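You operate a simulated robot arm through the tools that you are given. There is no shell and no other tool. Be economical: measure what you need, move in short steps, check, and stop when the job is done.

The job below is to be done with a simulated robot arm. You get a single attempt, and the scene is never put back.

Task
Fit the circuit board the teal tag names and tighten both thumb screws.
Fine: the cover strip goes in the blue tray; the board sits fully down first; the other board stays put. Set down upright: rack cover strip.

Only the result counts: the job must be done as asked and must still hold three seconds after the hand-in. Knocking over, shifting, dropping, spilling or breaking anything else fails it. Lids that push on must go on centred and level and be pressed home; caps that screw on are set level and turned clockwise until they are tight.

Robot
A 7-joint arm with a two-finger parallel gripper, fixed in place. Base frame: the origin is at the foot of the arm, x ahead of it, y to its left, z up; the work surface is at about z = 800. Units: mm, degrees, N and s.
With the tool pointing down near the work surface it reaches from about 240 to 680 mm from the base axis. Its first joint turns from -66.0 to 66.0 degrees. Payload 2.4 kg.
Tool frame: the origin (TCP) lies between the finger pads and is the grasp point; the fingertips stand 30 mm ahead of it; z points along the fingers, y is the line along which they close. Largest opening 94 mm; finger width 28, thickness 10; the body of the gripper, 50 by 96 mm, starts 55 mm behind the TCP.
Orientation is that of the tool frame in the base frame, as a unit quaternion [w, x, y, z]. With the fingers straight down and closing along the base's y, the tool's x points along the base's -x, its y along +y and its z along -z.

Tools
- The arm moves only by the tool nudge_tool. Its argument "motion" is a list of rows, each an object of numbers (a shift or turn left out is 0, a gripper value left out holds the last): "x", "y", "z": the shift along the base's x, y, z in mm; "ax", "ay", "az": the turn, a rotation vector about the base's x, y, z in degrees; "gripper": the gripper command, from -1 (shut) to 1 (fully open), values between in proportion. In form: [{"x": .., "y": .., "z": .., "ax": .., "ay": .., "az": .., "gripper": ..}, ...]. A call has 1 to 12 rows; each row is the pose to reach, as a shift and turn from the pose commanded when the call began. A row lasts 0.2 s, in which the tool goes at most 50 mm and 8.6 degrees; a call with a longer step from one row to the next is refused whole, and so is a gripper value outside its range. Where a pose cannot be reached the arm comes as near as it can. A force on the tool above 40 N (or 10 N above the force at the start of the call, whichever is more), or a blocked arm, ends the call early, and 0.2 s more pass. The fingers move at their own pace (about 153 mm/s each) and stop on an object; they squeeze with about 45 N. The grip force told is the motor's: it shows also when the fingers shut on nothing. Time passes only in rows, and 0.2 s behind the last, so rows that repeat a pose let the fingers close. The reply holds the time, the measured pose of the TCP, the force on the tool along the base axes, the opening and the grip force, in the units named above and with some noise, with the torque about the TCP (base axes, N m) and any sound that the robot's microphone picked up.
- Cameras (640 x 400 px; columns grow to the right, rows downward): "scene" is fixed at [14.3, 453.6, 1458.4]; the picture's right is [-0.86, -0.50, 0.00], its down [-0.27, 0.46, -0.85] and it looks along [0.43, -0.73, -0.53] (base axes); focal length 317 px, centre (320, 200). "wrist" rides on the gripper at [76, 14, -103] in the tool frame; the picture's right is [-0.18, 0.98, 0.00], its down [-0.75, -0.14, -0.64] and it looks along [-0.63, -0.12, 0.77] (tool axes); focal length 243 px, centre (320, 200). There is no depth. A picture from a camera that has moved, and an enlarged one, comes with that camera's place and axes in the base frame and with its lens. The place of the scene camera against the robot may be out by one fixed shift of up to 25 mm in any direction.
- camera(camera): a new picture of that camera. It takes no simulated time.
- zoom(camera, box): a new picture of the part [left, top, right, bottom] of that camera's present view, enlarged. It takes no simulated time.
- hand_in(): hands the job in; it is judged then, once.

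Go step by step. Nothing tells you positions but the pictures and the camera data: compare them with the known pose of the tool, close in by small moves and look again before you grip or let go. The budget is 120 turns and 84 pictures, counting those below and the enlarged ones. Unless the task says otherwise, let go and move clear before handing in, and close with one line.

The tools are called after "Call:" as a command line: name --argument value ..., lists and objects as JSON in quotes. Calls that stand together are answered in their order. nudge_tool: Moves the arm, as the interface text tells. Its arguments: {"type":"object","properties":{"motion":{"type":"array","items":{"type":"object","properties":{"x":{"type":"number"},"y":{"type":"number"},"z":{"type":"number"},"ax":{"type":"number"},"ay":{"type":"number"},"az":{"type":"number"},"gripper":{"type":"number"}}}}},"required":["motion"]} The other tools are called the same way: camera (camera) takes a picture; zoom (camera, box) takes an enlarged picture of a part of a camera's view; hand_in () hands the job in.

At the start:

```text
clock: 0.0
tcp_pos: [437.2, -145.4, 1220.8]
tool_rot: [0.002, 0.0, 1.0, 0.0]
contact_force: [-0.6, 0.0, -0.5]
ft_torque: [0.01, 0.0, 0.01]
grip_width: 94.1
gripper_force: 0.1
```

scene: 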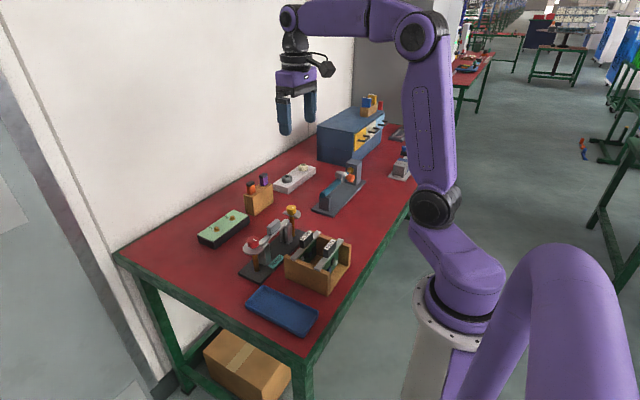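
wrist: 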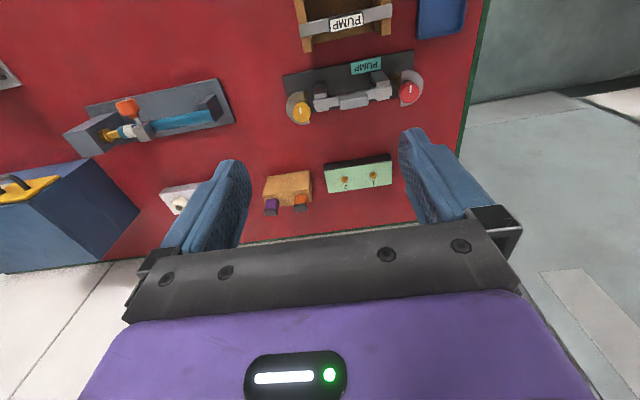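

I see a rack with a teal "PUMP" tag, two thumb screws (yellow, red), a wooden box with boards, and a blue tray. I'll look closer first.

Call:
zoom --camera "scene" --box '[180, 160, 380, 345]'

Call:
zoom --camera "wrist" --box '[240, 0, 500, 162]'

```text
2.16 times, centred on (280, 252) of scene
camera zoom: at [14.3, 453.6, 1458.4], right [-0.86, -0.5, 0.0], down [-0.27, 0.46, -0.85], along [0.43, -0.73, -0.53], focal length 685 px, centre (406, 86)
```

zoom: 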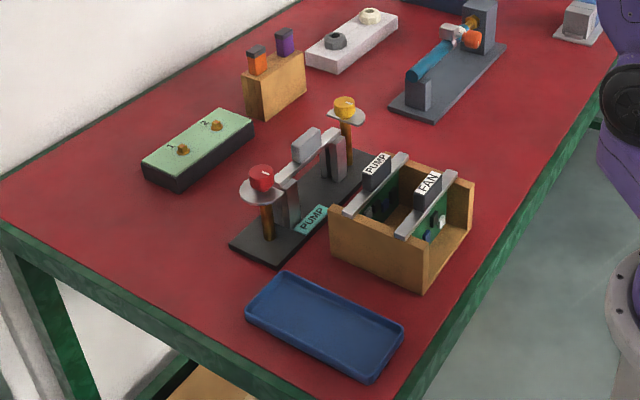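

```text
2.46 times, centred on (370, 81) of wrist
camera zoom: at [360.6, -131.2, 1323.7], right [0.18, 0.98, 0.0], down [0.75, -0.14, 0.64], along [0.63, -0.12, -0.77], focal length 597 px, centre (197, 493)
```

zoom: 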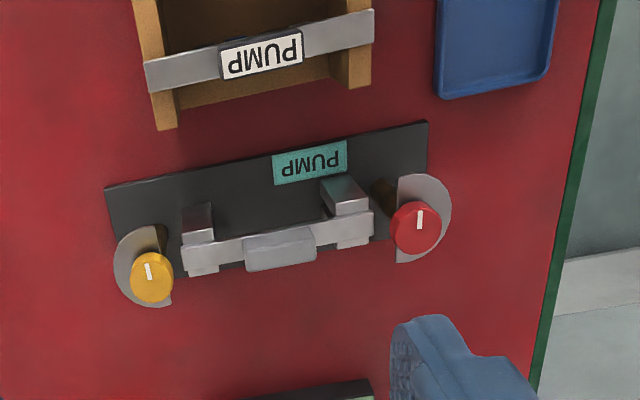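

Rack near (517,-95), box near (396,-101), tray near (420,60). I'll move back for a better look over all of them.

Call:
nudge_tool --motion '[{"x": -35, "y": 15, "z": -15}, {"x": -70, "y": 30, "z": -30}, {"x": -105, "y": 45, "z": -45}, {"x": -137, "y": 60, "z": -60}, {"x": -137, "y": 60, "z": -60}]'

Call:
camera --camera "wrist"

```text
clock: 1.2
tcp_pos: [299.6, -82.5, 1160.6]
tool_rot: [0.001, 0.001, 1.0, 0.0]
contact_force: [-0.2, -0.1, 0.1]
ft_torque: [0.01, 0.02, -0.03]
grip_width: 93.9
gripper_force: 0.1
```

```text
79 pictures are left
camera wrist: at [223.7, -69.3, 1263.8], right [0.19, 0.98, 0.0], down [0.75, -0.14, 0.64], along [0.63, -0.12, -0.77], focal length 243 px, centre (320, 200)
```

wrist: 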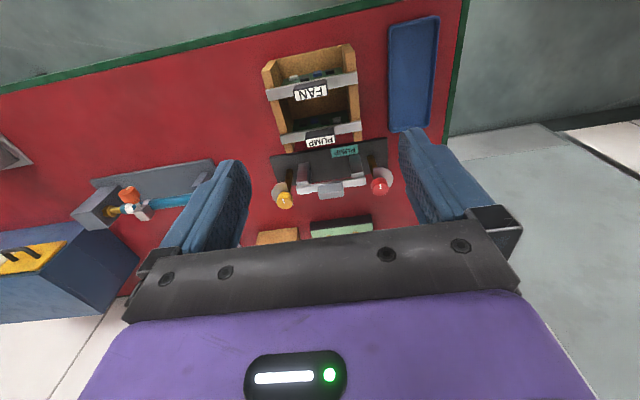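

Call:
zoom --camera "wrist" --box '[240, 10, 460, 147]'

Call:
zoom --camera "wrist" --box '[250, 115, 410, 215]'

```text
2.91 times, centred on (350, 78) of wrist
camera zoom: at [223.7, -69.3, 1263.8], right [0.19, 0.98, 0.0], down [0.75, -0.14, 0.64], along [0.63, -0.12, -0.77], focal length 706 px, centre (233, 554)
```

zoom: 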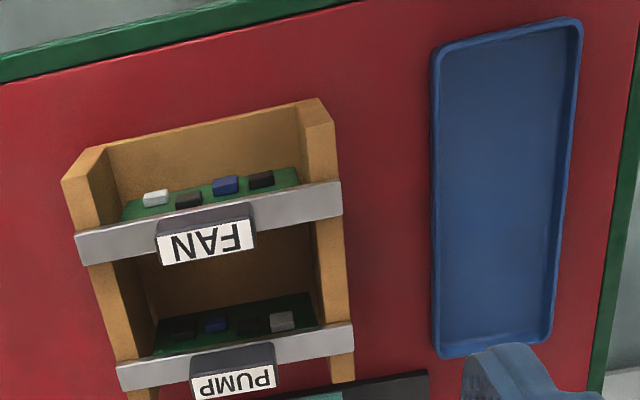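

```text
4.00 times, centred on (330, 165) of wrist
camera zoom: at [223.7, -69.3, 1263.8], right [0.19, 0.98, 0.0], down [0.75, -0.14, 0.64], along [0.63, -0.12, -0.77], focal length 970 px, centre (280, 340)
```

zoom: 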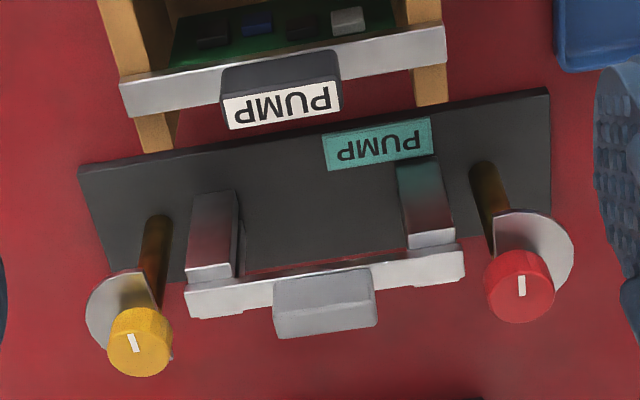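

Rack lies along y (knobs about (496,-191) and (495,-14), tops z≈917), strip handle about (503,-101,900). I'll go nearer to measure the strip handle and screws.

Call:
nudge_tool --motion '[{"x": 35, "y": -8, "z": -40}, {"x": 70, "y": -12, "z": -75}, {"x": 90, "y": -18, "z": -110}, {"x": 100, "y": -18, "z": -140}, {"x": 100, "y": -18, "z": -140}]'

Call:
camera --camera "wrist"

```text
refused: row 1 steps farther than a row can; nothing moved
```

```text
76 pictures are left
camera wrist: at [223.7, -69.3, 1263.8], right [0.19, 0.98, 0.0], down [0.75, -0.14, 0.64], along [0.63, -0.12, -0.77], focal length 243 px, centre (320, 200)
```

wrist: 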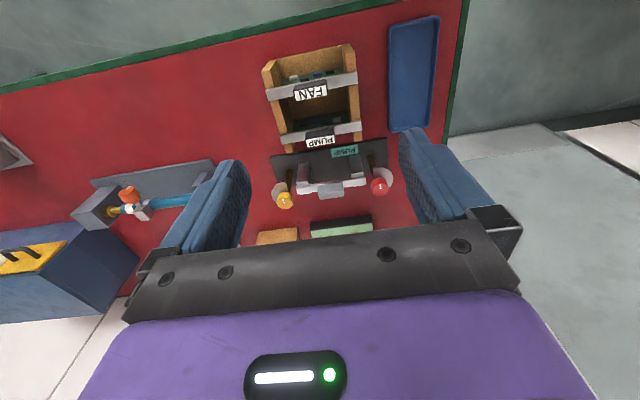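

The step was too long, so nothing moved. Same target with shorter steps.

Call:
nudge_tool --motion '[{"x": 25, "y": -4, "z": -35}, {"x": 50, "y": -9, "z": -70}, {"x": 75, "y": -14, "z": -105}, {"x": 100, "y": -18, "z": -140}, {"x": 100, "y": -18, "z": -140}]'

Call:
zoom --camera "wrist" --box '[160, 60, 480, 260]'

```text
clock: 2.4
tcp_pos: [401.4, -101.1, 1023.7]
tool_rot: [0.0, 0.0, 1.0, 0.001]
contact_force: [0.2, -1.1, 0.4]
ft_torque: [0.0, 0.0, 0.0]
grip_width: 93.8
gripper_force: 0.0
```

```text
2.00 times, centred on (320, 160) of wrist
camera zoom: at [324.3, -86.6, 1126.3], right [0.18, 0.98, 0.0], down [0.75, -0.14, 0.64], along [0.63, -0.12, -0.77], focal length 485 px, centre (320, 280)
```

zoom: 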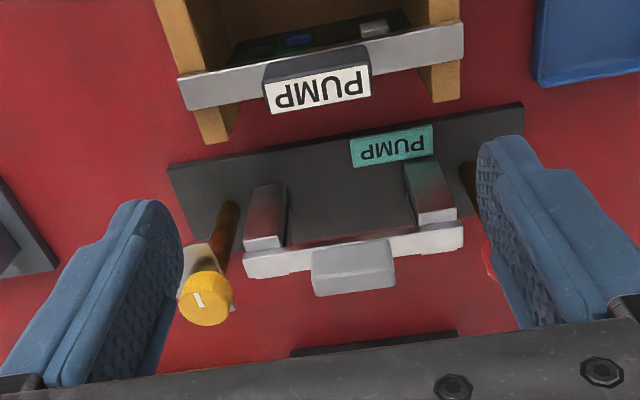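

Call:
zoom --camera "wrist" --box '[270, 130, 410, 217]'

Call:
zoom --camera "scene" --box '[230, 195, 360, 300]'

```text
4.57 times, centred on (340, 174) of wrist
camera zoom: at [324.3, -86.6, 1126.3], right [0.18, 0.98, 0.0], down [0.75, -0.14, 0.64], along [0.63, -0.12, -0.77], focal length 1109 px, centre (229, 321)
```

zoom: 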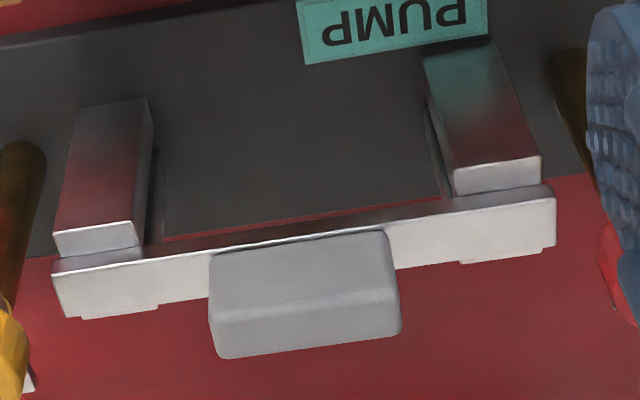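

```text
3.81 times, centred on (295, 248) of scene
camera zoom: at [14.3, 453.6, 1458.4], right [-0.86, -0.5, 0.0], down [-0.27, 0.46, -0.85], along [0.43, -0.73, -0.53], focal length 1207 px, centre (415, 19)
```

zoom: 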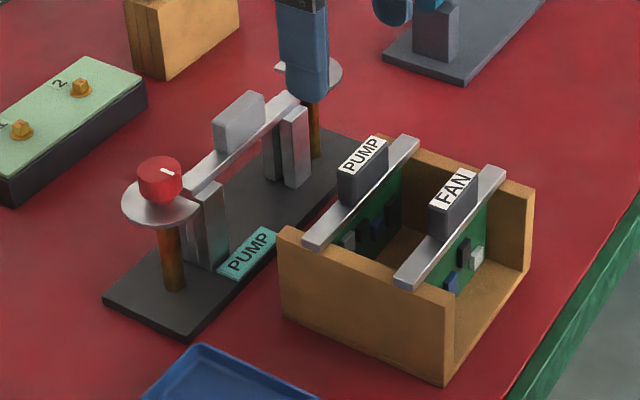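

The strip's handle block is about 47 x 14 mm centred near (506,-101), top z≈910, on the bar spanning the posts. I'll turn the tool 90° so the fingers straddle the bar along x, and move above it.

Call:
nudge_tool --motion '[{"x": 9, "az": 8.2, "gripper": 0}, {"x": 18, "az": 16.4}, {"x": 27, "az": 24.6}, {"x": 36, "az": 32.8}, {"x": 45, "az": 41}, {"x": 54, "az": 49.2}, {"x": 63, "az": 57.4}, {"x": 72, "az": 65.6}, {"x": 81, "az": 73.8}, {"x": 90, "az": 82}, {"x": 99, "az": 90}, {"x": 105, "az": 90}]'

Call:
camera --camera "wrist"

```text
clock: 5.0
tcp_pos: [505.9, -103.7, 1021.1]
tool_rot: [0.0, 0.708, -0.707, -0.001]
contact_force: [0.2, -0.1, -0.1]
ft_torque: [-0.01, -0.03, 0.01]
grip_width: 46.9
gripper_force: 0.1
```

```text
72 pictures are left
camera wrist: at [491.1, -180.0, 1123.6], right [-0.98, 0.18, 0.0], down [0.14, 0.75, 0.64], along [0.12, 0.63, -0.77], focal length 243 px, centre (320, 200)
```

wrist: 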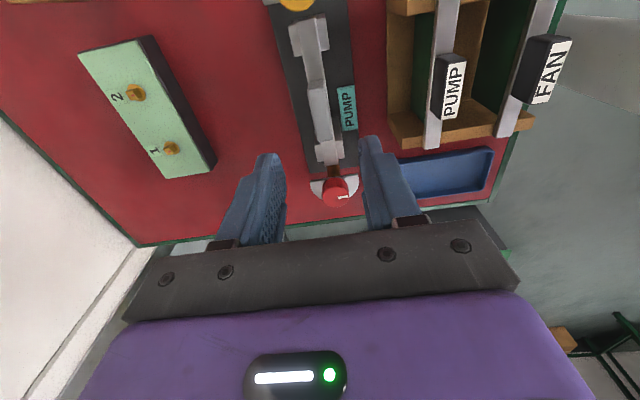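

Call:
zoom --camera "wrist" --box '[210, 0, 440, 215]'

Call:
zoom --camera "wrist" --box '[380, 0, 600, 170]'

```text
1.86 times, centred on (325, 108) of wrist
camera zoom: at [491.1, -180.0, 1123.6], right [-0.98, 0.18, 0.0], down [0.14, 0.75, 0.64], along [0.12, 0.63, -0.77], focal length 451 px, centre (311, 372)
```

zoom: 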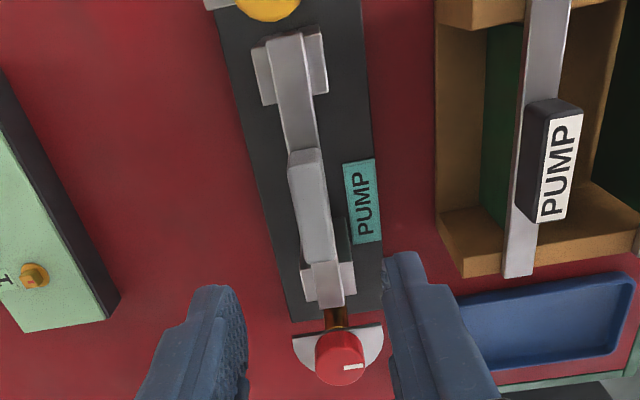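

```text
2.35 times, centred on (490, 85) of wrist
camera zoom: at [491.1, -180.0, 1123.6], right [-0.98, 0.18, 0.0], down [0.14, 0.75, 0.64], along [0.12, 0.63, -0.77], focal length 571 px, centre (-80, 471)
```

zoom: 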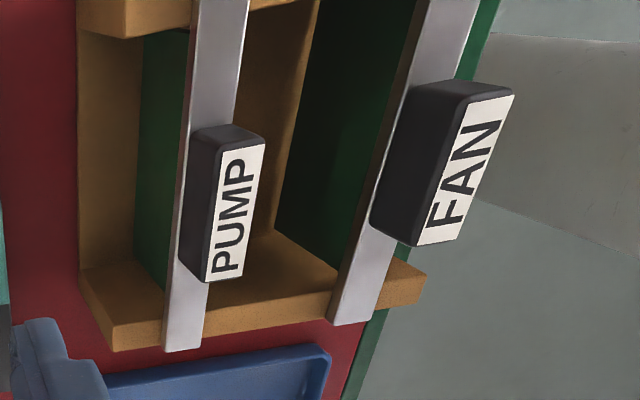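

Block at about x=505.5, y=-101. Lowering with fingers straddling it, then I'll check before closing.

Call:
nudge_tool --motion '[{"z": -40, "y": 1}, {"z": -80, "y": 1}, {"z": -100, "y": 1}, {"z": -110, "y": 1}, {"z": -116, "y": 1}, {"z": -116, "y": 1}]'

Call:
camera --camera "wrist"

Call:
zoom --camera "scene" --box '[230, 175, 360, 280]'

```text
clock: 6.4
tcp_pos: [505.4, -102.7, 904.0]
tool_rot: [0.0, 0.707, -0.707, -0.001]
contact_force: [0.5, 0.0, -0.2]
ft_torque: [-0.02, 0.02, 0.02]
grip_width: 46.9
gripper_force: 0.0
```

```text
69 pictures are left
camera wrist: at [491.1, -179.4, 1007.6], right [-0.98, 0.18, 0.0], down [0.14, 0.75, 0.64], along [0.12, 0.63, -0.77], focal length 243 px, centre (320, 200)
```

wrist: 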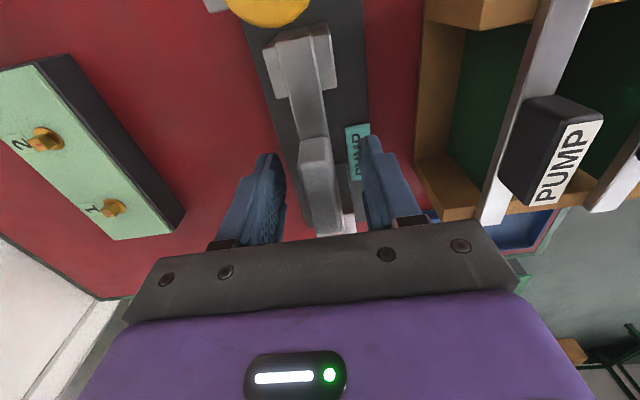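

```text
3.81 times, centred on (295, 228) of scene
camera zoom: at [14.3, 453.6, 1458.4], right [-0.86, -0.5, 0.0], down [-0.27, 0.46, -0.85], along [0.43, -0.73, -0.53], focal length 1207 px, centre (415, 95)
```

zoom: 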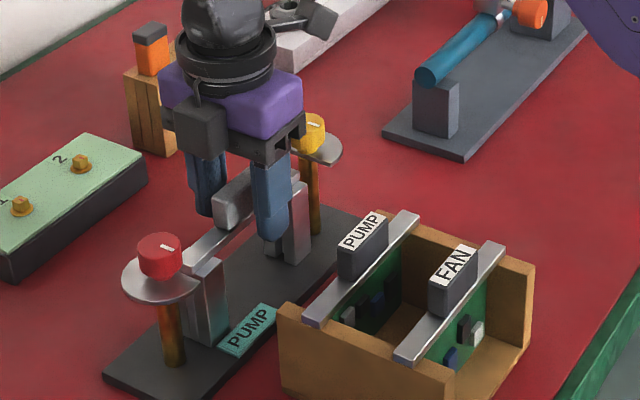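

The block sits between the fingers with the tips a bit below the bar. Closing and lifting a little.

Call:
nudge_tool --motion '[{"gripper": -1}, {"gripper": -1}, {"gripper": -1}]'

Call:
nudge_tool --motion '[{"z": 10}, {"z": 30}, {"z": 60}, {"z": 95}, {"z": 95}]'

Call:
camera --camera "wrist"

Call:
zoom --camera "scene" --box '[220, 135, 360, 280]'

```text
clock: 7.2
tcp_pos: [506.4, -102.6, 905.0]
tool_rot: [0.0, -0.706, 0.708, 0.001]
contact_force: [-0.3, 0.0, 0.4]
ft_torque: [-0.01, -0.01, 0.01]
grip_width: 19.6
gripper_force: 44.9
```

```text
clock: 8.4
tcp_pos: [506.5, -101.4, 1000.2]
tool_rot: [0.001, 0.708, -0.707, 0.0]
contact_force: [0.1, 0.5, -0.6]
ft_torque: [0.03, -0.02, 0.01]
grip_width: 19.5
gripper_force: 45.3
```

```text
67 pictures are left
camera wrist: at [491.0, -177.9, 1102.4], right [-0.98, 0.18, 0.0], down [0.14, 0.75, 0.64], along [0.12, 0.63, -0.77], focal length 243 px, centre (320, 200)
```

wrist: 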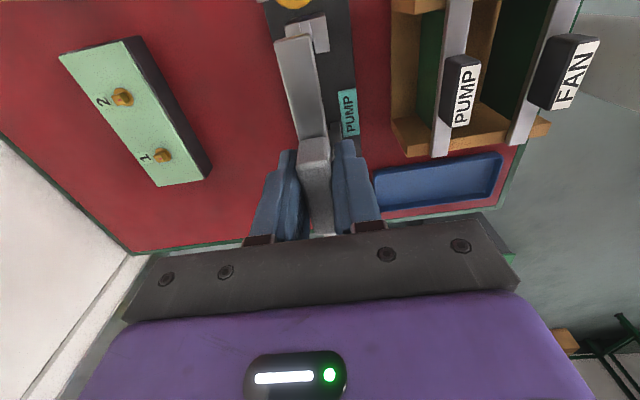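

```text
2.76 times, centred on (290, 208) of scene
camera zoom: at [14.3, 453.6, 1458.4], right [-0.86, -0.5, 0.0], down [-0.27, 0.46, -0.85], along [0.43, -0.73, -0.53], focal length 874 px, centre (403, 179)
```

zoom: 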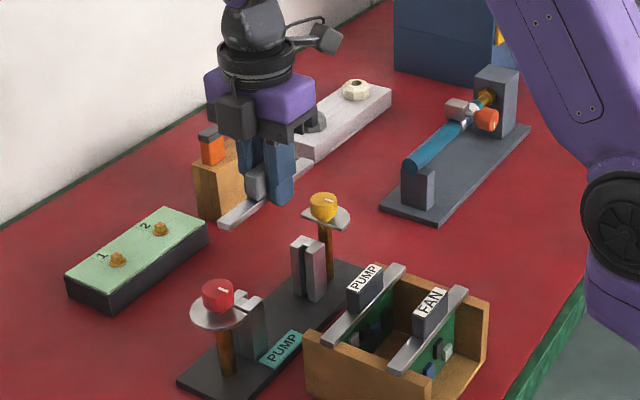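

Strip is held. Moving above the tray while turning back to yaw 0 so the strip lies along the tray's length.

Call:
nudge_tool --motion '[{"x": -12, "y": 14, "z": 5, "az": -8.2}, {"x": -24, "y": 28, "z": 10, "az": -16.4}, {"x": -36, "y": 42, "z": 10, "az": -24.6}, {"x": -48, "y": 56, "z": 10, "az": -32.8}, {"x": -60, "y": 70, "z": 10, "az": -41}, {"x": -72, "y": 84, "z": 10, "az": -49.2}, {"x": -84, "y": 98, "z": 10, "az": -57.4}, {"x": -96, "y": 112, "z": 10, "az": -65.6}, {"x": -108, "y": 126, "z": 10, "az": -73.8}, {"x": -120, "y": 140, "z": 10, "az": -82}, {"x": -132, "y": 154, "z": 10, "az": -90}, {"x": -139, "y": 165, "z": 10, "az": -90}]'

Call:
camera --camera "wrist"

Call:
zoom --camera "scene" --box '[210, 180, 380, 350]'

```text
clock: 11.0
tcp_pos: [366.1, 62.2, 1008.9]
tool_rot: [0.001, 0.0, 1.0, 0.001]
contact_force: [0.0, 0.1, 0.1]
ft_torque: [0.04, 0.0, -0.04]
grip_width: 0.1
gripper_force: 32.8
```

```text
65 pictures are left
camera wrist: at [289.3, 76.7, 1111.5], right [0.19, 0.98, 0.0], down [0.75, -0.14, 0.64], along [0.63, -0.12, -0.77], focal length 243 px, centre (320, 200)
```

wrist: 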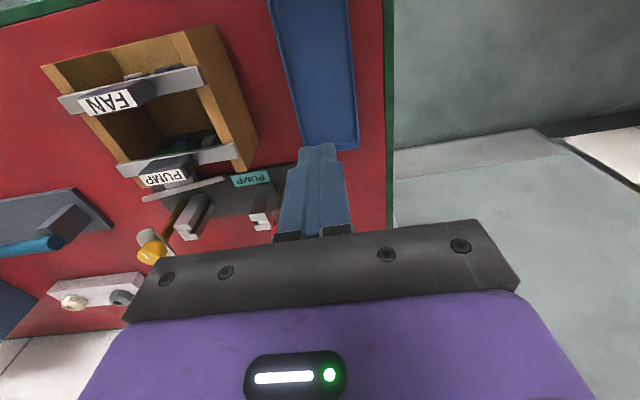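

```text
2.35 times, centred on (295, 265) of scene
camera zoom: at [14.3, 453.6, 1458.4], right [-0.86, -0.5, 0.0], down [-0.27, 0.46, -0.85], along [0.43, -0.73, -0.53], focal length 746 px, centre (379, 47)
```

zoom: 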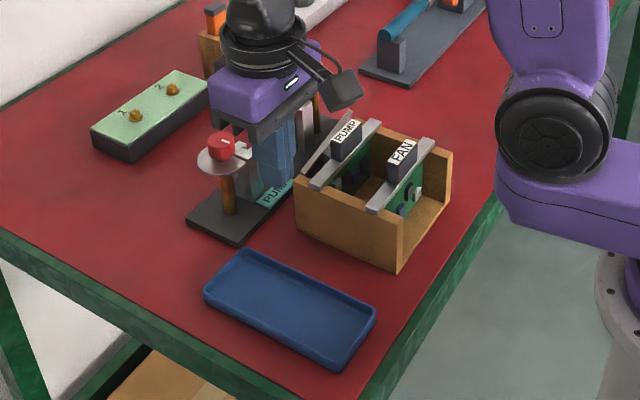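

The strip slipped out during the move and now lies against the board box. I'll look closely at where it is and whether anything shifted.

Call:
zoom --camera "scene" --box '[250, 200, 350, 290]'

Call:
zoom --camera "wrist" --box '[40, 110, 280, 270]'

```text
4.44 times, centred on (300, 245) of scene
camera zoom: at [14.3, 453.6, 1458.4], right [-0.86, -0.5, 0.0], down [-0.27, 0.46, -0.85], along [0.43, -0.73, -0.53], focal length 1408 px, centre (409, 0)
```

zoom: 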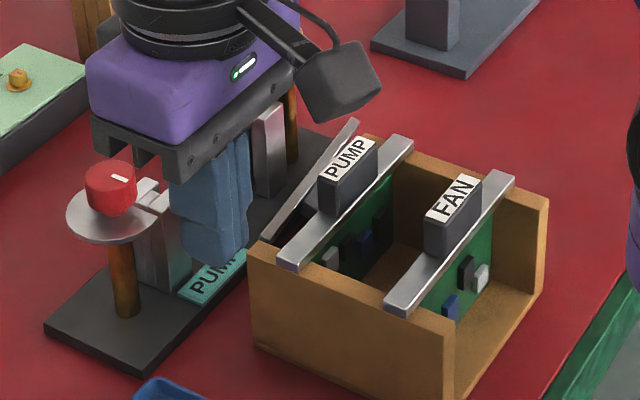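

```text
2.50 times, centred on (160, 190) of wrist
camera zoom: at [289.3, 76.7, 1111.5], right [0.19, 0.98, 0.0], down [0.75, -0.14, 0.64], along [0.63, -0.12, -0.77], focal length 606 px, centre (720, 225)
```

zoom: 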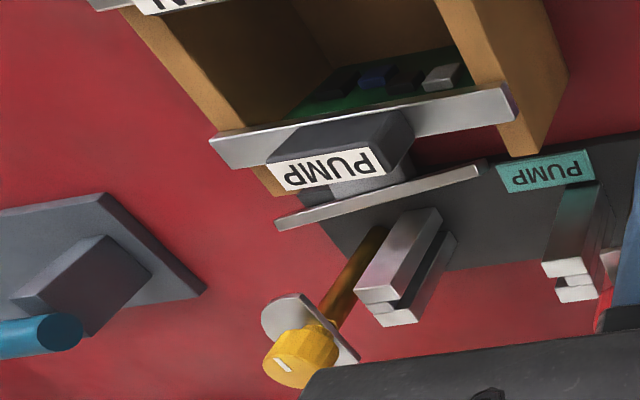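

The strip stands on edge with its handle toward the PUMP board handle; nothing else seems moved. I'll get a better viewpoint.

Call:
nudge_tool --motion '[{"x": 5, "y": -10, "z": 15, "az": 8.2}, {"x": 12, "y": -20, "z": 30, "az": 16.4}, {"x": 20, "y": -30, "z": 45, "az": 24.6}, {"x": 28, "y": -40, "z": 60, "az": 32.8}, {"x": 36, "y": -50, "z": 70, "az": 41}, {"x": 45, "y": -60, "z": 70, "az": 49.2}, {"x": 54, "y": -70, "z": 70, "az": 57.4}, {"x": 62, "y": -80, "z": 70, "az": 65.6}, {"x": 70, "y": -90, "z": 70, "az": 73.8}, {"x": 78, "y": -100, "z": 70, "az": 82}, {"x": 84, "y": -110, "z": 70, "az": 90}, {"x": 90, "y": -120, "z": 70, "az": 90}]'

Call:
camera --camera "wrist"

Call:
zoom --camera "scene" --box '[250, 200, 350, 290]'

```text
clock: 13.6
tcp_pos: [457.8, -59.5, 1080.5]
tool_rot: [0.0, 0.707, -0.707, -0.001]
contact_force: [0.5, 1.1, 0.2]
ft_torque: [-0.01, -0.04, 0.01]
grip_width: 0.0
gripper_force: 33.0
```

```text
61 pictures are left
camera wrist: at [442.8, -135.1, 1182.9], right [-0.98, 0.18, 0.0], down [0.14, 0.75, 0.64], along [0.12, 0.63, -0.77], focal length 243 px, centre (320, 200)
```

wrist: 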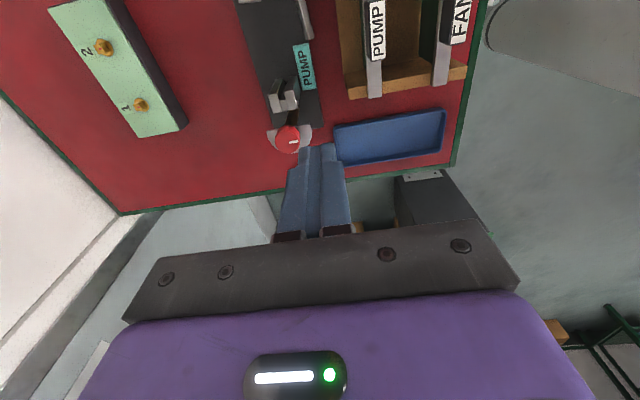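

```text
4.44 times, centred on (300, 245) of scene
camera zoom: at [14.3, 453.6, 1458.4], right [-0.86, -0.5, 0.0], down [-0.27, 0.46, -0.85], along [0.43, -0.73, -0.53], focal length 1408 px, centre (409, 0)
```

zoom: 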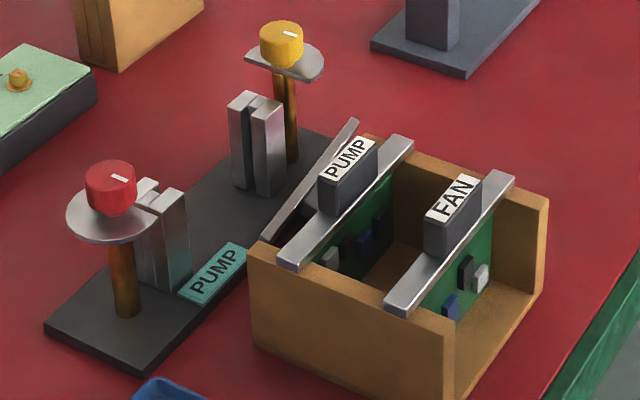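

Call:
nudge_tool --motion '[{"y": -40, "x": 5}, {"y": -80, "x": 10}, {"y": -120, "x": 15}, {"y": -120, "x": 15}]'

Call:
zoom --camera "wrist" --box '[230, 0, 480, 160]'

```text
clock: 14.6
tcp_pos: [471.5, -178.1, 1081.9]
tool_rot: [0.0, -0.707, 0.707, 0.001]
contact_force: [0.4, 0.7, 0.3]
ft_torque: [0.01, 0.04, 0.02]
grip_width: 0.1
gripper_force: 32.8
```

```text
2.50 times, centred on (355, 80) of wrist
camera zoom: at [456.9, -254.6, 1184.7], right [-0.98, 0.18, 0.0], down [0.14, 0.75, 0.64], along [0.12, 0.63, -0.77], focal length 606 px, centre (232, 500)
```

zoom: 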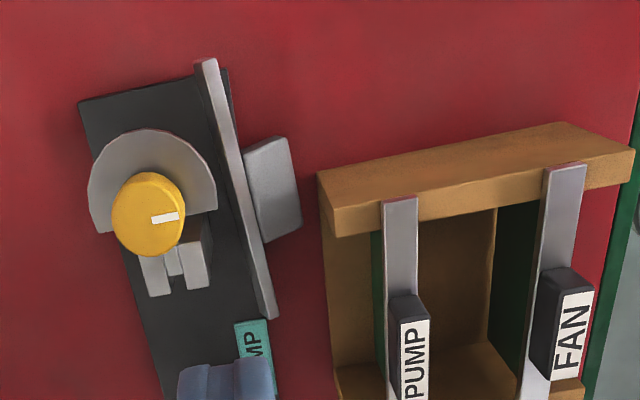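

The strip lies on its side on the rack plate's near edge, handle pointing toward the robot at about (450,-171,815), in the gap between rack and box. I'll go back to yaw 0, fingers open, and hover above it for a closer look.

Call:
nudge_tool --motion '[{"x": -3, "az": -8.2, "gripper": 1}, {"x": -6, "az": -16.4}, {"x": -9, "az": -24.6}, {"x": -12, "az": -32.8}, {"x": -15, "az": -41}, {"x": -18, "az": -49.2, "z": -15}, {"x": -21, "az": -57.4, "z": -30}, {"x": -24, "az": -65.6, "z": -45}, {"x": -27, "az": -73.8, "z": -60}, {"x": -30, "az": -82, "z": -75}, {"x": -32, "y": 7, "az": -90, "z": -90}, {"x": -32, "y": 7, "az": -90, "z": -90}]'

Call:
zoom --camera "wrist" --box '[160, 60, 480, 260]'

```text
clock: 17.2
tcp_pos: [440.1, -169.3, 989.7]
tool_rot: [0.0, 0.002, 1.0, 0.001]
contact_force: [0.9, -0.1, -0.6]
ft_torque: [-0.01, 0.01, 0.0]
grip_width: 94.4
gripper_force: 0.0
```

```text
2.00 times, centred on (320, 160) of wrist
camera zoom: at [363.4, -154.8, 1093.2], right [0.19, 0.98, 0.0], down [0.75, -0.14, 0.64], along [0.63, -0.12, -0.77], focal length 485 px, centre (320, 280)
```

zoom: 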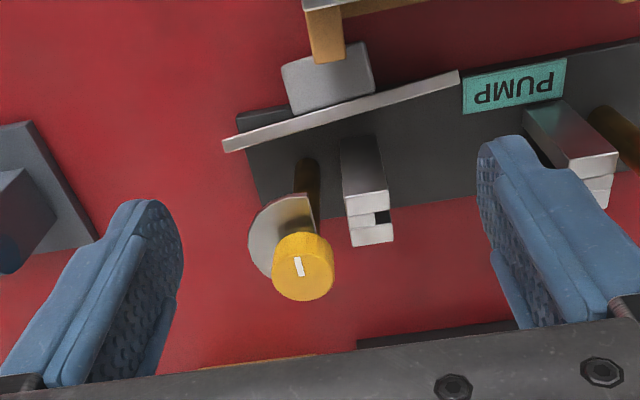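

Call:
zoom --camera "wrist" --box '[255, 60, 405, 150]'

```text
4.27 times, centred on (330, 105) of wrist
camera zoom: at [363.4, -154.8, 1093.2], right [0.19, 0.98, 0.0], down [0.75, -0.14, 0.64], along [0.63, -0.12, -0.77], focal length 1035 px, centre (277, 605)
```

zoom: 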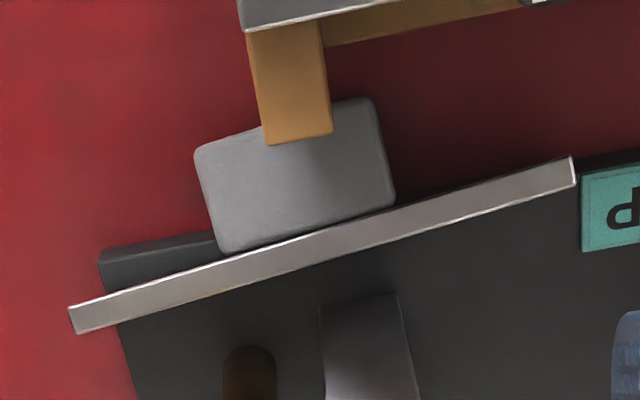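

Block spans x≈435–461, y≈-190…-143, turned about 4°. I'll grip its two ends (closing along y), with a slight 5° lean, fingertips at about z=809.

Call:
nudge_tool --motion '[{"x": 1, "y": 1, "z": -10, "az": 4.3, "gripper": 0.5}, {"x": 2, "y": 2, "z": -45, "az": 4.3, "ay": -5}, {"x": 2, "y": 2, "z": -80, "az": 4.3, "ay": -5}, {"x": 2, "y": 2, "z": -105, "az": 4.3, "ay": -5}, {"x": 2, "y": 2, "z": -105, "az": 4.3, "ay": -5}]'

Call:
camera --camera "wrist"

Call:
zoom --camera "scene" --box '[250, 180, 350, 270]'

```text
clock: 18.4
tcp_pos: [441.6, -167.9, 885.8]
tool_rot: [0.044, -0.037, 0.998, 0.001]
contact_force: [1.5, 0.0, 0.4]
ft_torque: [0.05, 0.03, -0.04]
grip_width: 70.7
gripper_force: 0.0
```

```text
56 pictures are left
camera wrist: at [354.5, -161.0, 981.2], right [0.11, 0.99, 0.01], down [0.7, -0.09, 0.71], along [0.7, -0.07, -0.71], focal length 243 px, centre (320, 200)
```

wrist: 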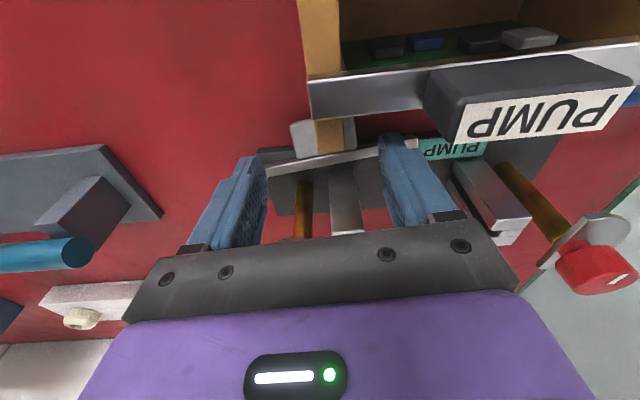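

```text
4.44 times, centred on (300, 225) of scene
camera zoom: at [14.3, 453.6, 1458.4], right [-0.86, -0.5, 0.0], down [-0.27, 0.46, -0.85], along [0.43, -0.73, -0.53], focal length 1408 px, centre (409, 89)
```

zoom: 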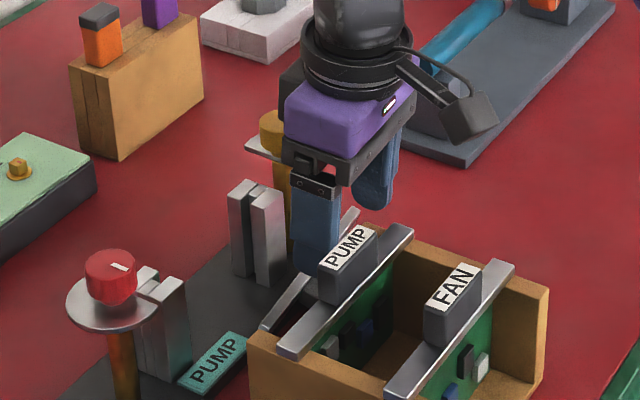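

Call:
nudge_tool --motion '[{"z": -12}, {"z": -24}, {"z": -34}, {"z": -42}, {"z": -46}, {"z": -46}]'

Call:
camera --camera "wrist"

Call:
zoom --camera "scene" --box '[250, 180, 350, 270]'

```text
clock: 19.8
tcp_pos: [441.5, -167.8, 839.5]
tool_rot: [0.045, -0.038, 0.998, 0.001]
contact_force: [0.6, -0.1, -0.2]
ft_torque: [0.01, 0.0, 0.04]
grip_width: 70.7
gripper_force: 0.1
```

```text
54 pictures are left
camera wrist: at [355.2, -160.2, 934.5], right [0.11, 0.99, 0.01], down [0.7, -0.09, 0.71], along [0.7, -0.07, -0.71], focal length 243 px, centre (320, 200)
```

wrist: 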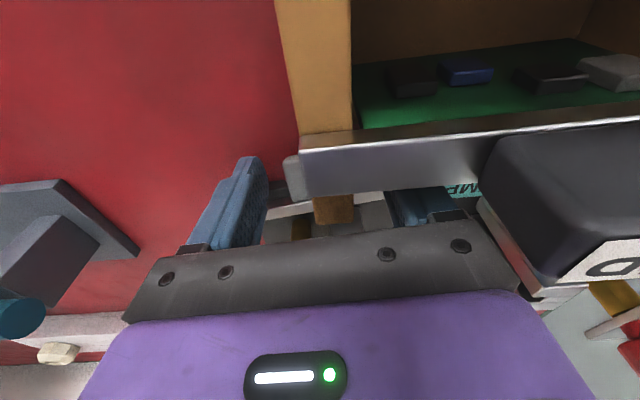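

```text
4.44 times, centred on (300, 225) of scene
camera zoom: at [14.3, 453.6, 1458.4], right [-0.86, -0.5, 0.0], down [-0.27, 0.46, -0.85], along [0.43, -0.73, -0.53], focal length 1408 px, centre (409, 89)
```

zoom: 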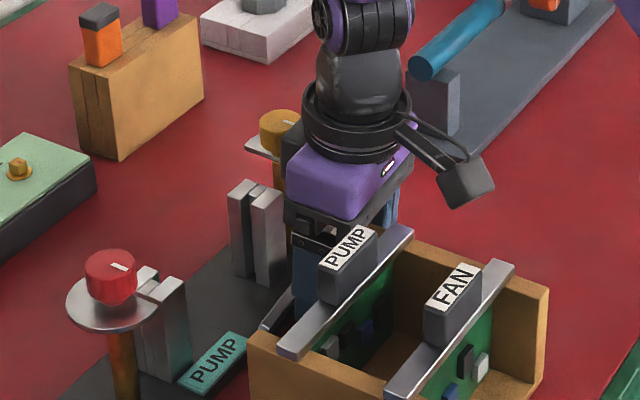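

No contact so far. Closing on the block.

Call:
nudge_tool --motion '[{"gripper": -1}, {"gripper": -1}, {"gripper": -1}, {"gripper": -1}]'

```text
clock: 20.8
tcp_pos: [442.3, -167.5, 837.9]
tool_rot: [0.045, -0.037, 0.998, 0.001]
contact_force: [0.5, 0.5, 0.8]
ft_torque: [-0.05, -0.02, -0.03]
grip_width: 46.8
gripper_force: 44.9
```

Held at 46.8 mm (block length). Lifting gently, squaring the yaw and easing away from the yellow screw's disc.

Call:
nudge_tool --motion '[{"z": 5}, {"z": 12, "az": -2}, {"z": 20, "az": -4.3, "x": -1}, {"z": 30, "az": -4.3, "x": -3}, {"z": 42, "az": -4.3, "x": -6}, {"z": 55, "az": -4.3, "x": -10}, {"z": 70, "az": -4.3, "x": -12}, {"z": 90, "az": -4.3, "x": -14}, {"z": 110, "az": -4.3, "x": -14}, {"z": 130, "az": -4.3, "x": -14}, {"z": 150, "az": -4.3, "x": -14}, {"z": 160, "az": -4.3, "x": -14}]'

Call:
camera --camera "wrist"

Call:
zoom --camera "scene" --box '[230, 130, 370, 270]'

```text
clock: 23.4
tcp_pos: [428.5, -167.6, 999.1]
tool_rot: [0.045, 0.0, 0.999, -0.002]
contact_force: [-0.4, 0.5, -0.5]
ft_torque: [0.01, 0.0, 0.0]
grip_width: 46.8
gripper_force: 45.5
```

```text
52 pictures are left
camera wrist: at [342.5, -153.0, 1095.4], right [0.18, 0.98, 0.01], down [0.69, -0.14, 0.71], along [0.7, -0.12, -0.71], focal length 243 px, centre (320, 200)
```

wrist: 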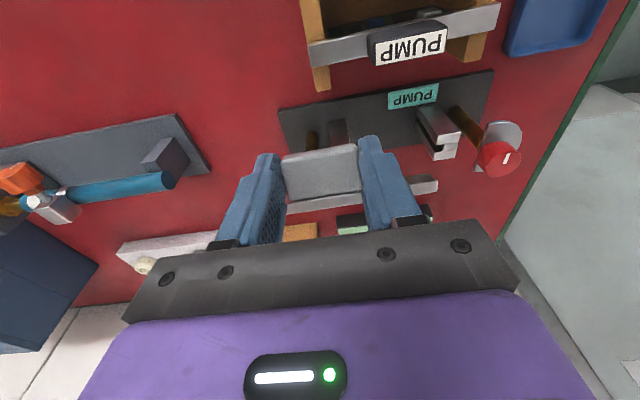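

```text
2.86 times, centred on (300, 200) of scene
camera zoom: at [14.3, 453.6, 1458.4], right [-0.86, -0.5, 0.0], down [-0.27, 0.46, -0.85], along [0.43, -0.73, -0.53], focal length 906 px, centre (377, 200)
```

zoom: 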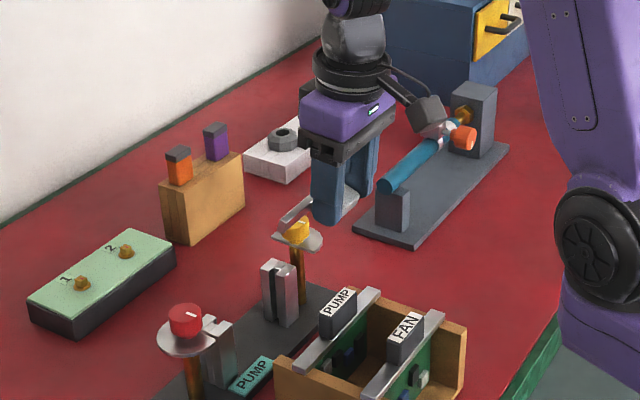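

The strip is held well by its block ends. Carrying it slowly toward the tray while turning yaw +90°.

Call:
nudge_tool --motion '[{"y": 4, "az": 3}, {"y": 10, "az": 7}, {"y": 18, "az": 11}, {"y": 28, "az": 15}, {"y": 38, "az": 19}, {"y": 48, "az": 23}, {"y": 58, "az": 27}, {"y": 68, "az": 31}, {"y": 78, "az": 35}, {"y": 88, "az": 39}, {"y": 96, "az": 42}, {"y": 100, "az": 44}]'

Call:
nudge_tool --motion '[{"x": -3, "y": 8, "az": 3}, {"x": -8, "y": 20, "az": 7}, {"x": -14, "y": 32, "az": 11}, {"x": -20, "y": 44, "az": 15}, {"x": -26, "y": 56, "az": 19}, {"x": -32, "y": 68, "az": 23}, {"x": -38, "y": 80, "az": 27}, {"x": -44, "y": 92, "az": 31}, {"x": -50, "y": 104, "az": 35}, {"x": -56, "y": 116, "az": 39}, {"x": -60, "y": 126, "az": 43}, {"x": -61, "y": 131, "az": 46}]'

Call:
camera --camera "wrist"

Call:
zoom --camera "scene" --box '[200, 160, 380, 340]'

```text
clock: 26.0
tcp_pos: [427.3, -68.8, 997.6]
tool_rot: [0.041, -0.376, 0.925, 0.016]
contact_force: [0.5, 0.1, -0.5]
ft_torque: [-0.03, 0.02, 0.01]
grip_width: 46.8
gripper_force: 45.0
```

```text
clock: 28.6
tcp_pos: [366.7, 62.8, 999.3]
tool_rot: [-0.031, 0.708, -0.705, -0.031]
contact_force: [-0.2, -0.6, -0.3]
ft_torque: [-0.02, -0.01, 0.04]
grip_width: 47.0
gripper_force: 44.7
```

```text
50 pictures are left
camera wrist: at [351.5, -21.9, 1094.8], right [-0.98, 0.18, 0.01], down [0.14, 0.69, 0.71], along [0.12, 0.7, -0.71], focal length 243 px, centre (320, 200)
```

wrist: 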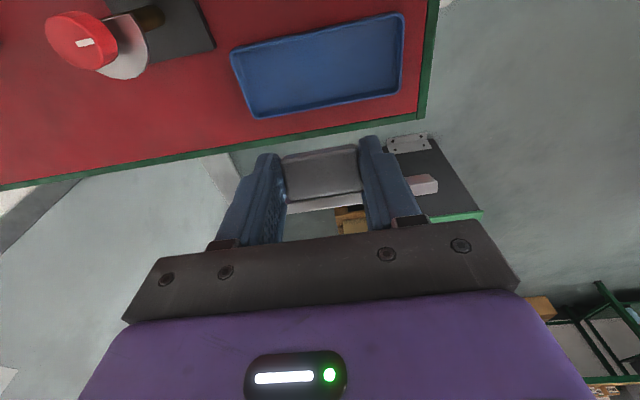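

```text
2.22 times, centred on (290, 250) of scene
camera zoom: at [14.3, 453.6, 1458.4], right [-0.86, -0.5, 0.0], down [-0.27, 0.46, -0.85], along [0.43, -0.73, -0.53], focal length 704 px, centre (387, 89)
```

zoom: 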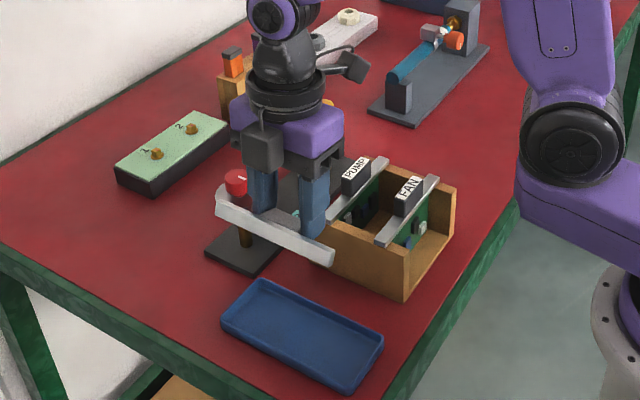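

Strip is over the tray with its handle pointing -y. Now tilting the tool so that the handle comes up.

Call:
nudge_tool --motion '[{"ax": -5}, {"ax": -12}, {"ax": -19}, {"ax": -26}, {"ax": -33}, {"ax": -40}, {"ax": -47}, {"ax": -54}, {"ax": -60}, {"ax": -65}, {"ax": -70}, {"ax": -70}]'

Call:
camera --camera "wrist"

Call:
zoom --camera "scene" --box '[180, 140, 400, 360]'

```text
clock: 31.2
tcp_pos: [366.7, 64.0, 1000.0]
tool_rot: [0.379, 0.597, -0.596, 0.381]
contact_force: [-0.2, 0.6, -1.0]
ft_torque: [0.03, 0.03, 0.01]
grip_width: 46.6
gripper_force: 45.0
```

```text
48 pictures are left
camera wrist: at [351.7, 123.9, 1111.4], right [-0.98, 0.08, -0.17], down [0.14, 0.9, -0.41], along [0.12, -0.43, -0.9], focal length 243 px, centre (320, 200)
```

wrist: 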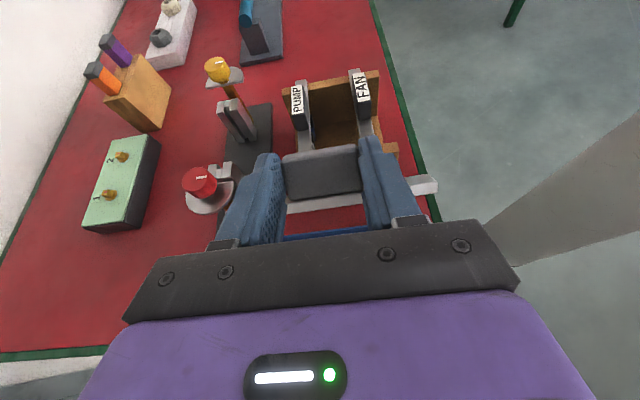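

```text
1.82 times, centred on (290, 250) of scene
camera zoom: at [14.3, 453.6, 1458.4], right [-0.86, -0.5, 0.0], down [-0.27, 0.46, -0.85], along [0.43, -0.73, -0.53], focal length 576 px, centre (374, 109)
```

zoom: 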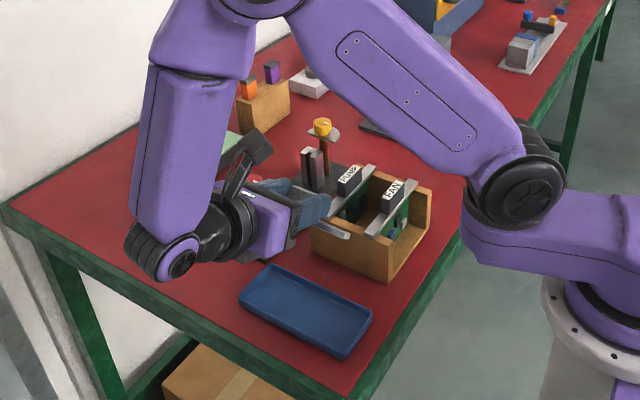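

Call:
zoom --camera "scene" --box '[255, 180, 325, 250]'

Call:
zoom --camera "wrist" --box '[230, 120, 450, 250]'

```text
5.71 times, centred on (290, 215) of scene
camera zoom: at [14.3, 453.6, 1458.4], right [-0.86, -0.5, 0.0], down [-0.27, 0.46, -0.85], along [0.43, -0.73, -0.53], focal length 1811 px, centre (491, 114)
```

zoom: 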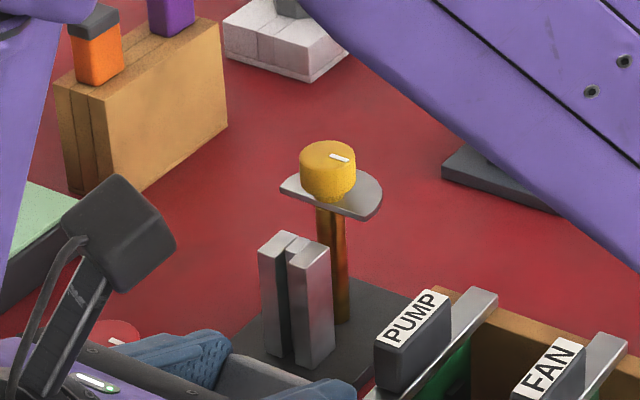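

```text
2.91 times, centred on (340, 185) of wrist
camera zoom: at [351.7, 123.9, 1111.4], right [-0.98, 0.08, -0.17], down [0.14, 0.9, -0.41], along [0.12, -0.43, -0.9], focal length 706 px, centre (262, 244)
```

zoom: 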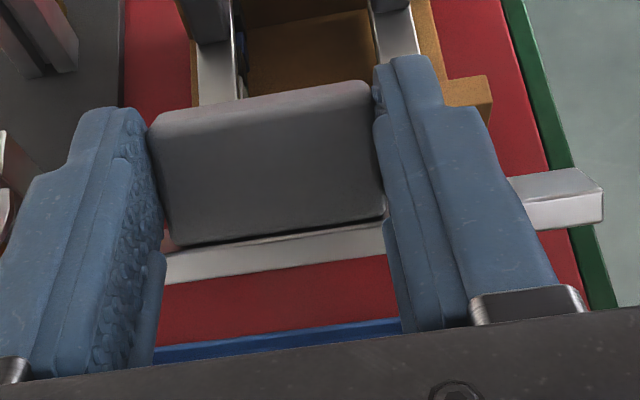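

The tilt works; the block still leans forward by perhaps 30–40°, so I'll tilt about 25° more.

Call:
nudge_tool --motion '[{"ax": -6}, {"ax": -12}, {"ax": -18}, {"ax": -24}, {"ax": -24}]'

Call:
camera --camera "scene"

Call:
camera --camera "wrist"

```text
clock: 32.4
tcp_pos: [367.3, 62.2, 998.4]
tool_rot: [0.495, 0.504, -0.503, 0.497]
contact_force: [-0.1, -0.6, -0.9]
ft_torque: [0.04, 0.03, -0.01]
grip_width: 46.9
gripper_force: 44.9
```

```text
44 pictures are left
```

scene: 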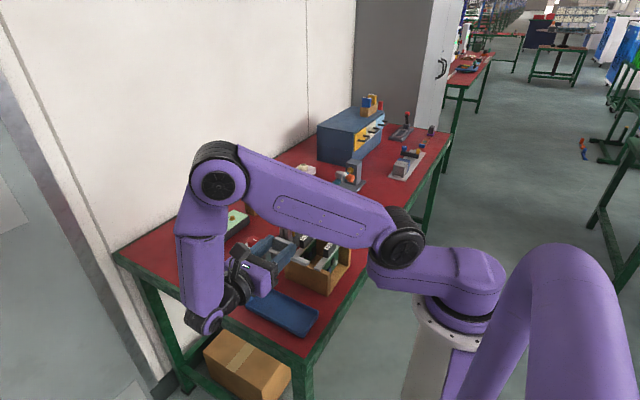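

```text
43 pictures are left
camera wrist: at [352.2, 163.8, 1077.0], right [-0.98, 0.0, -0.18], down [0.14, 0.66, -0.74], along [0.12, -0.75, -0.64], focal length 243 px, centre (320, 200)
```

wrist: 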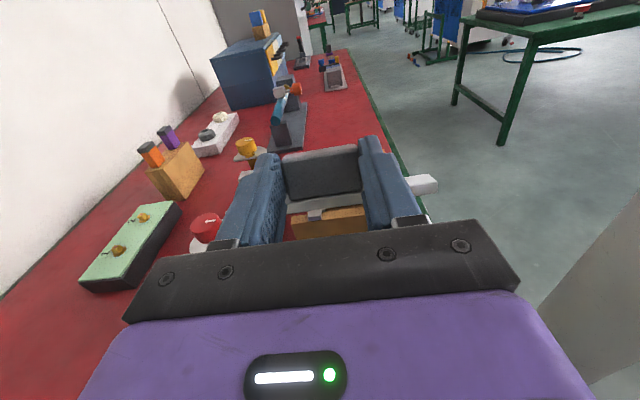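

Call:
zoom --camera "wrist" --box '[230, 125, 450, 250]'

Call:
zoom --camera "scene" --box '[225, 220, 325, 320]'

```text
2.91 times, centred on (340, 188) of wrist
camera zoom: at [352.2, 163.8, 1077.0], right [-0.98, 0.0, -0.18], down [0.14, 0.66, -0.74], along [0.12, -0.75, -0.64], focal length 706 px, centre (262, 236)
```

zoom: 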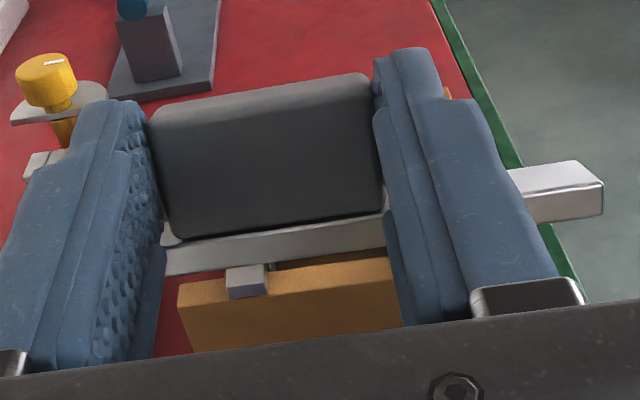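

```text
4.00 times, centred on (275, 270) of scene
camera zoom: at [14.3, 453.6, 1458.4], right [-0.86, -0.5, 0.0], down [-0.27, 0.46, -0.85], along [0.43, -0.73, -0.53], focal length 1268 px, centre (500, -80)
```

zoom: 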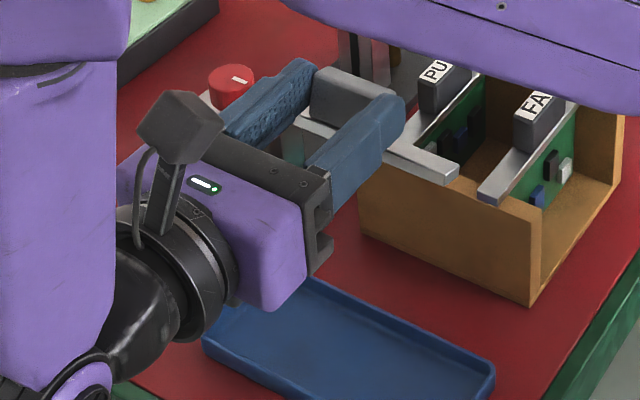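

The strip is now about level with the handle up. I'll shift so it's centred over the tray and lower it part way.

Call:
nudge_tool --motion '[{"y": 10, "x": -1}, {"y": 20, "x": -2, "z": -5}, {"y": 29, "x": -3, "z": -20}, {"y": 29, "x": -3, "z": -40}, {"y": 29, "x": -3, "z": -60}, {"y": 29, "x": -3, "z": -80}, {"y": 29, "x": -3, "z": -100}, {"y": 29, "x": -3, "z": -120}, {"y": 29, "x": -3, "z": -135}, {"y": 29, "x": -3, "z": -145}, {"y": 29, "x": -3, "z": -145}]'

Call:
zoom --camera "wrist" --box '[200, 80, 480, 255]'

Call:
zoom --camera "scene" --box '[215, 230, 345, 360]'

```text
clock: 34.8
tcp_pos: [362.8, 91.2, 853.6]
tool_rot: [0.495, 0.505, -0.504, 0.496]
contact_force: [-0.7, 0.2, -0.9]
ft_torque: [0.04, 0.0, 0.0]
grip_width: 46.7
gripper_force: 44.8
```

```text
2.29 times, centred on (340, 168) of wrist
camera zoom: at [348.0, 192.5, 931.5], right [-0.98, 0.0, -0.18], down [0.14, 0.66, -0.74], along [0.12, -0.75, -0.65], focal length 555 px, centre (274, 274)
```

zoom: 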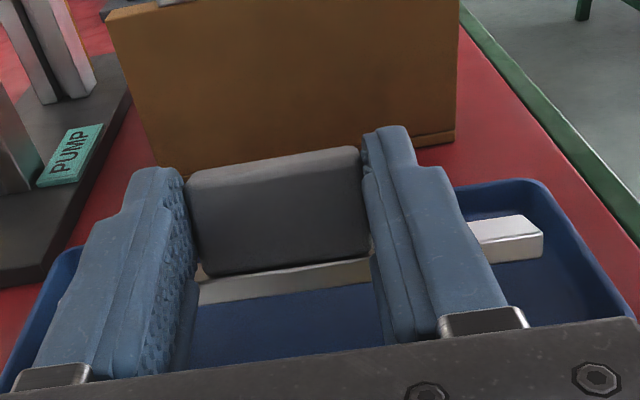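

```text
3.08 times, centred on (280, 295) of scene
camera zoom: at [14.3, 453.6, 1458.4], right [-0.86, -0.5, 0.0], down [-0.27, 0.46, -0.85], along [0.43, -0.73, -0.53], focal length 975 px, centre (443, -92)
```

zoom: 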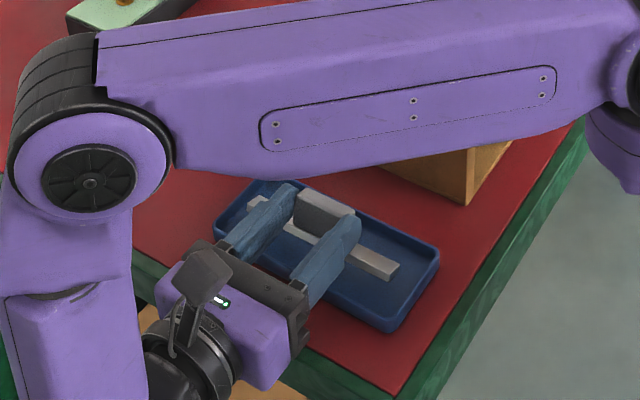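

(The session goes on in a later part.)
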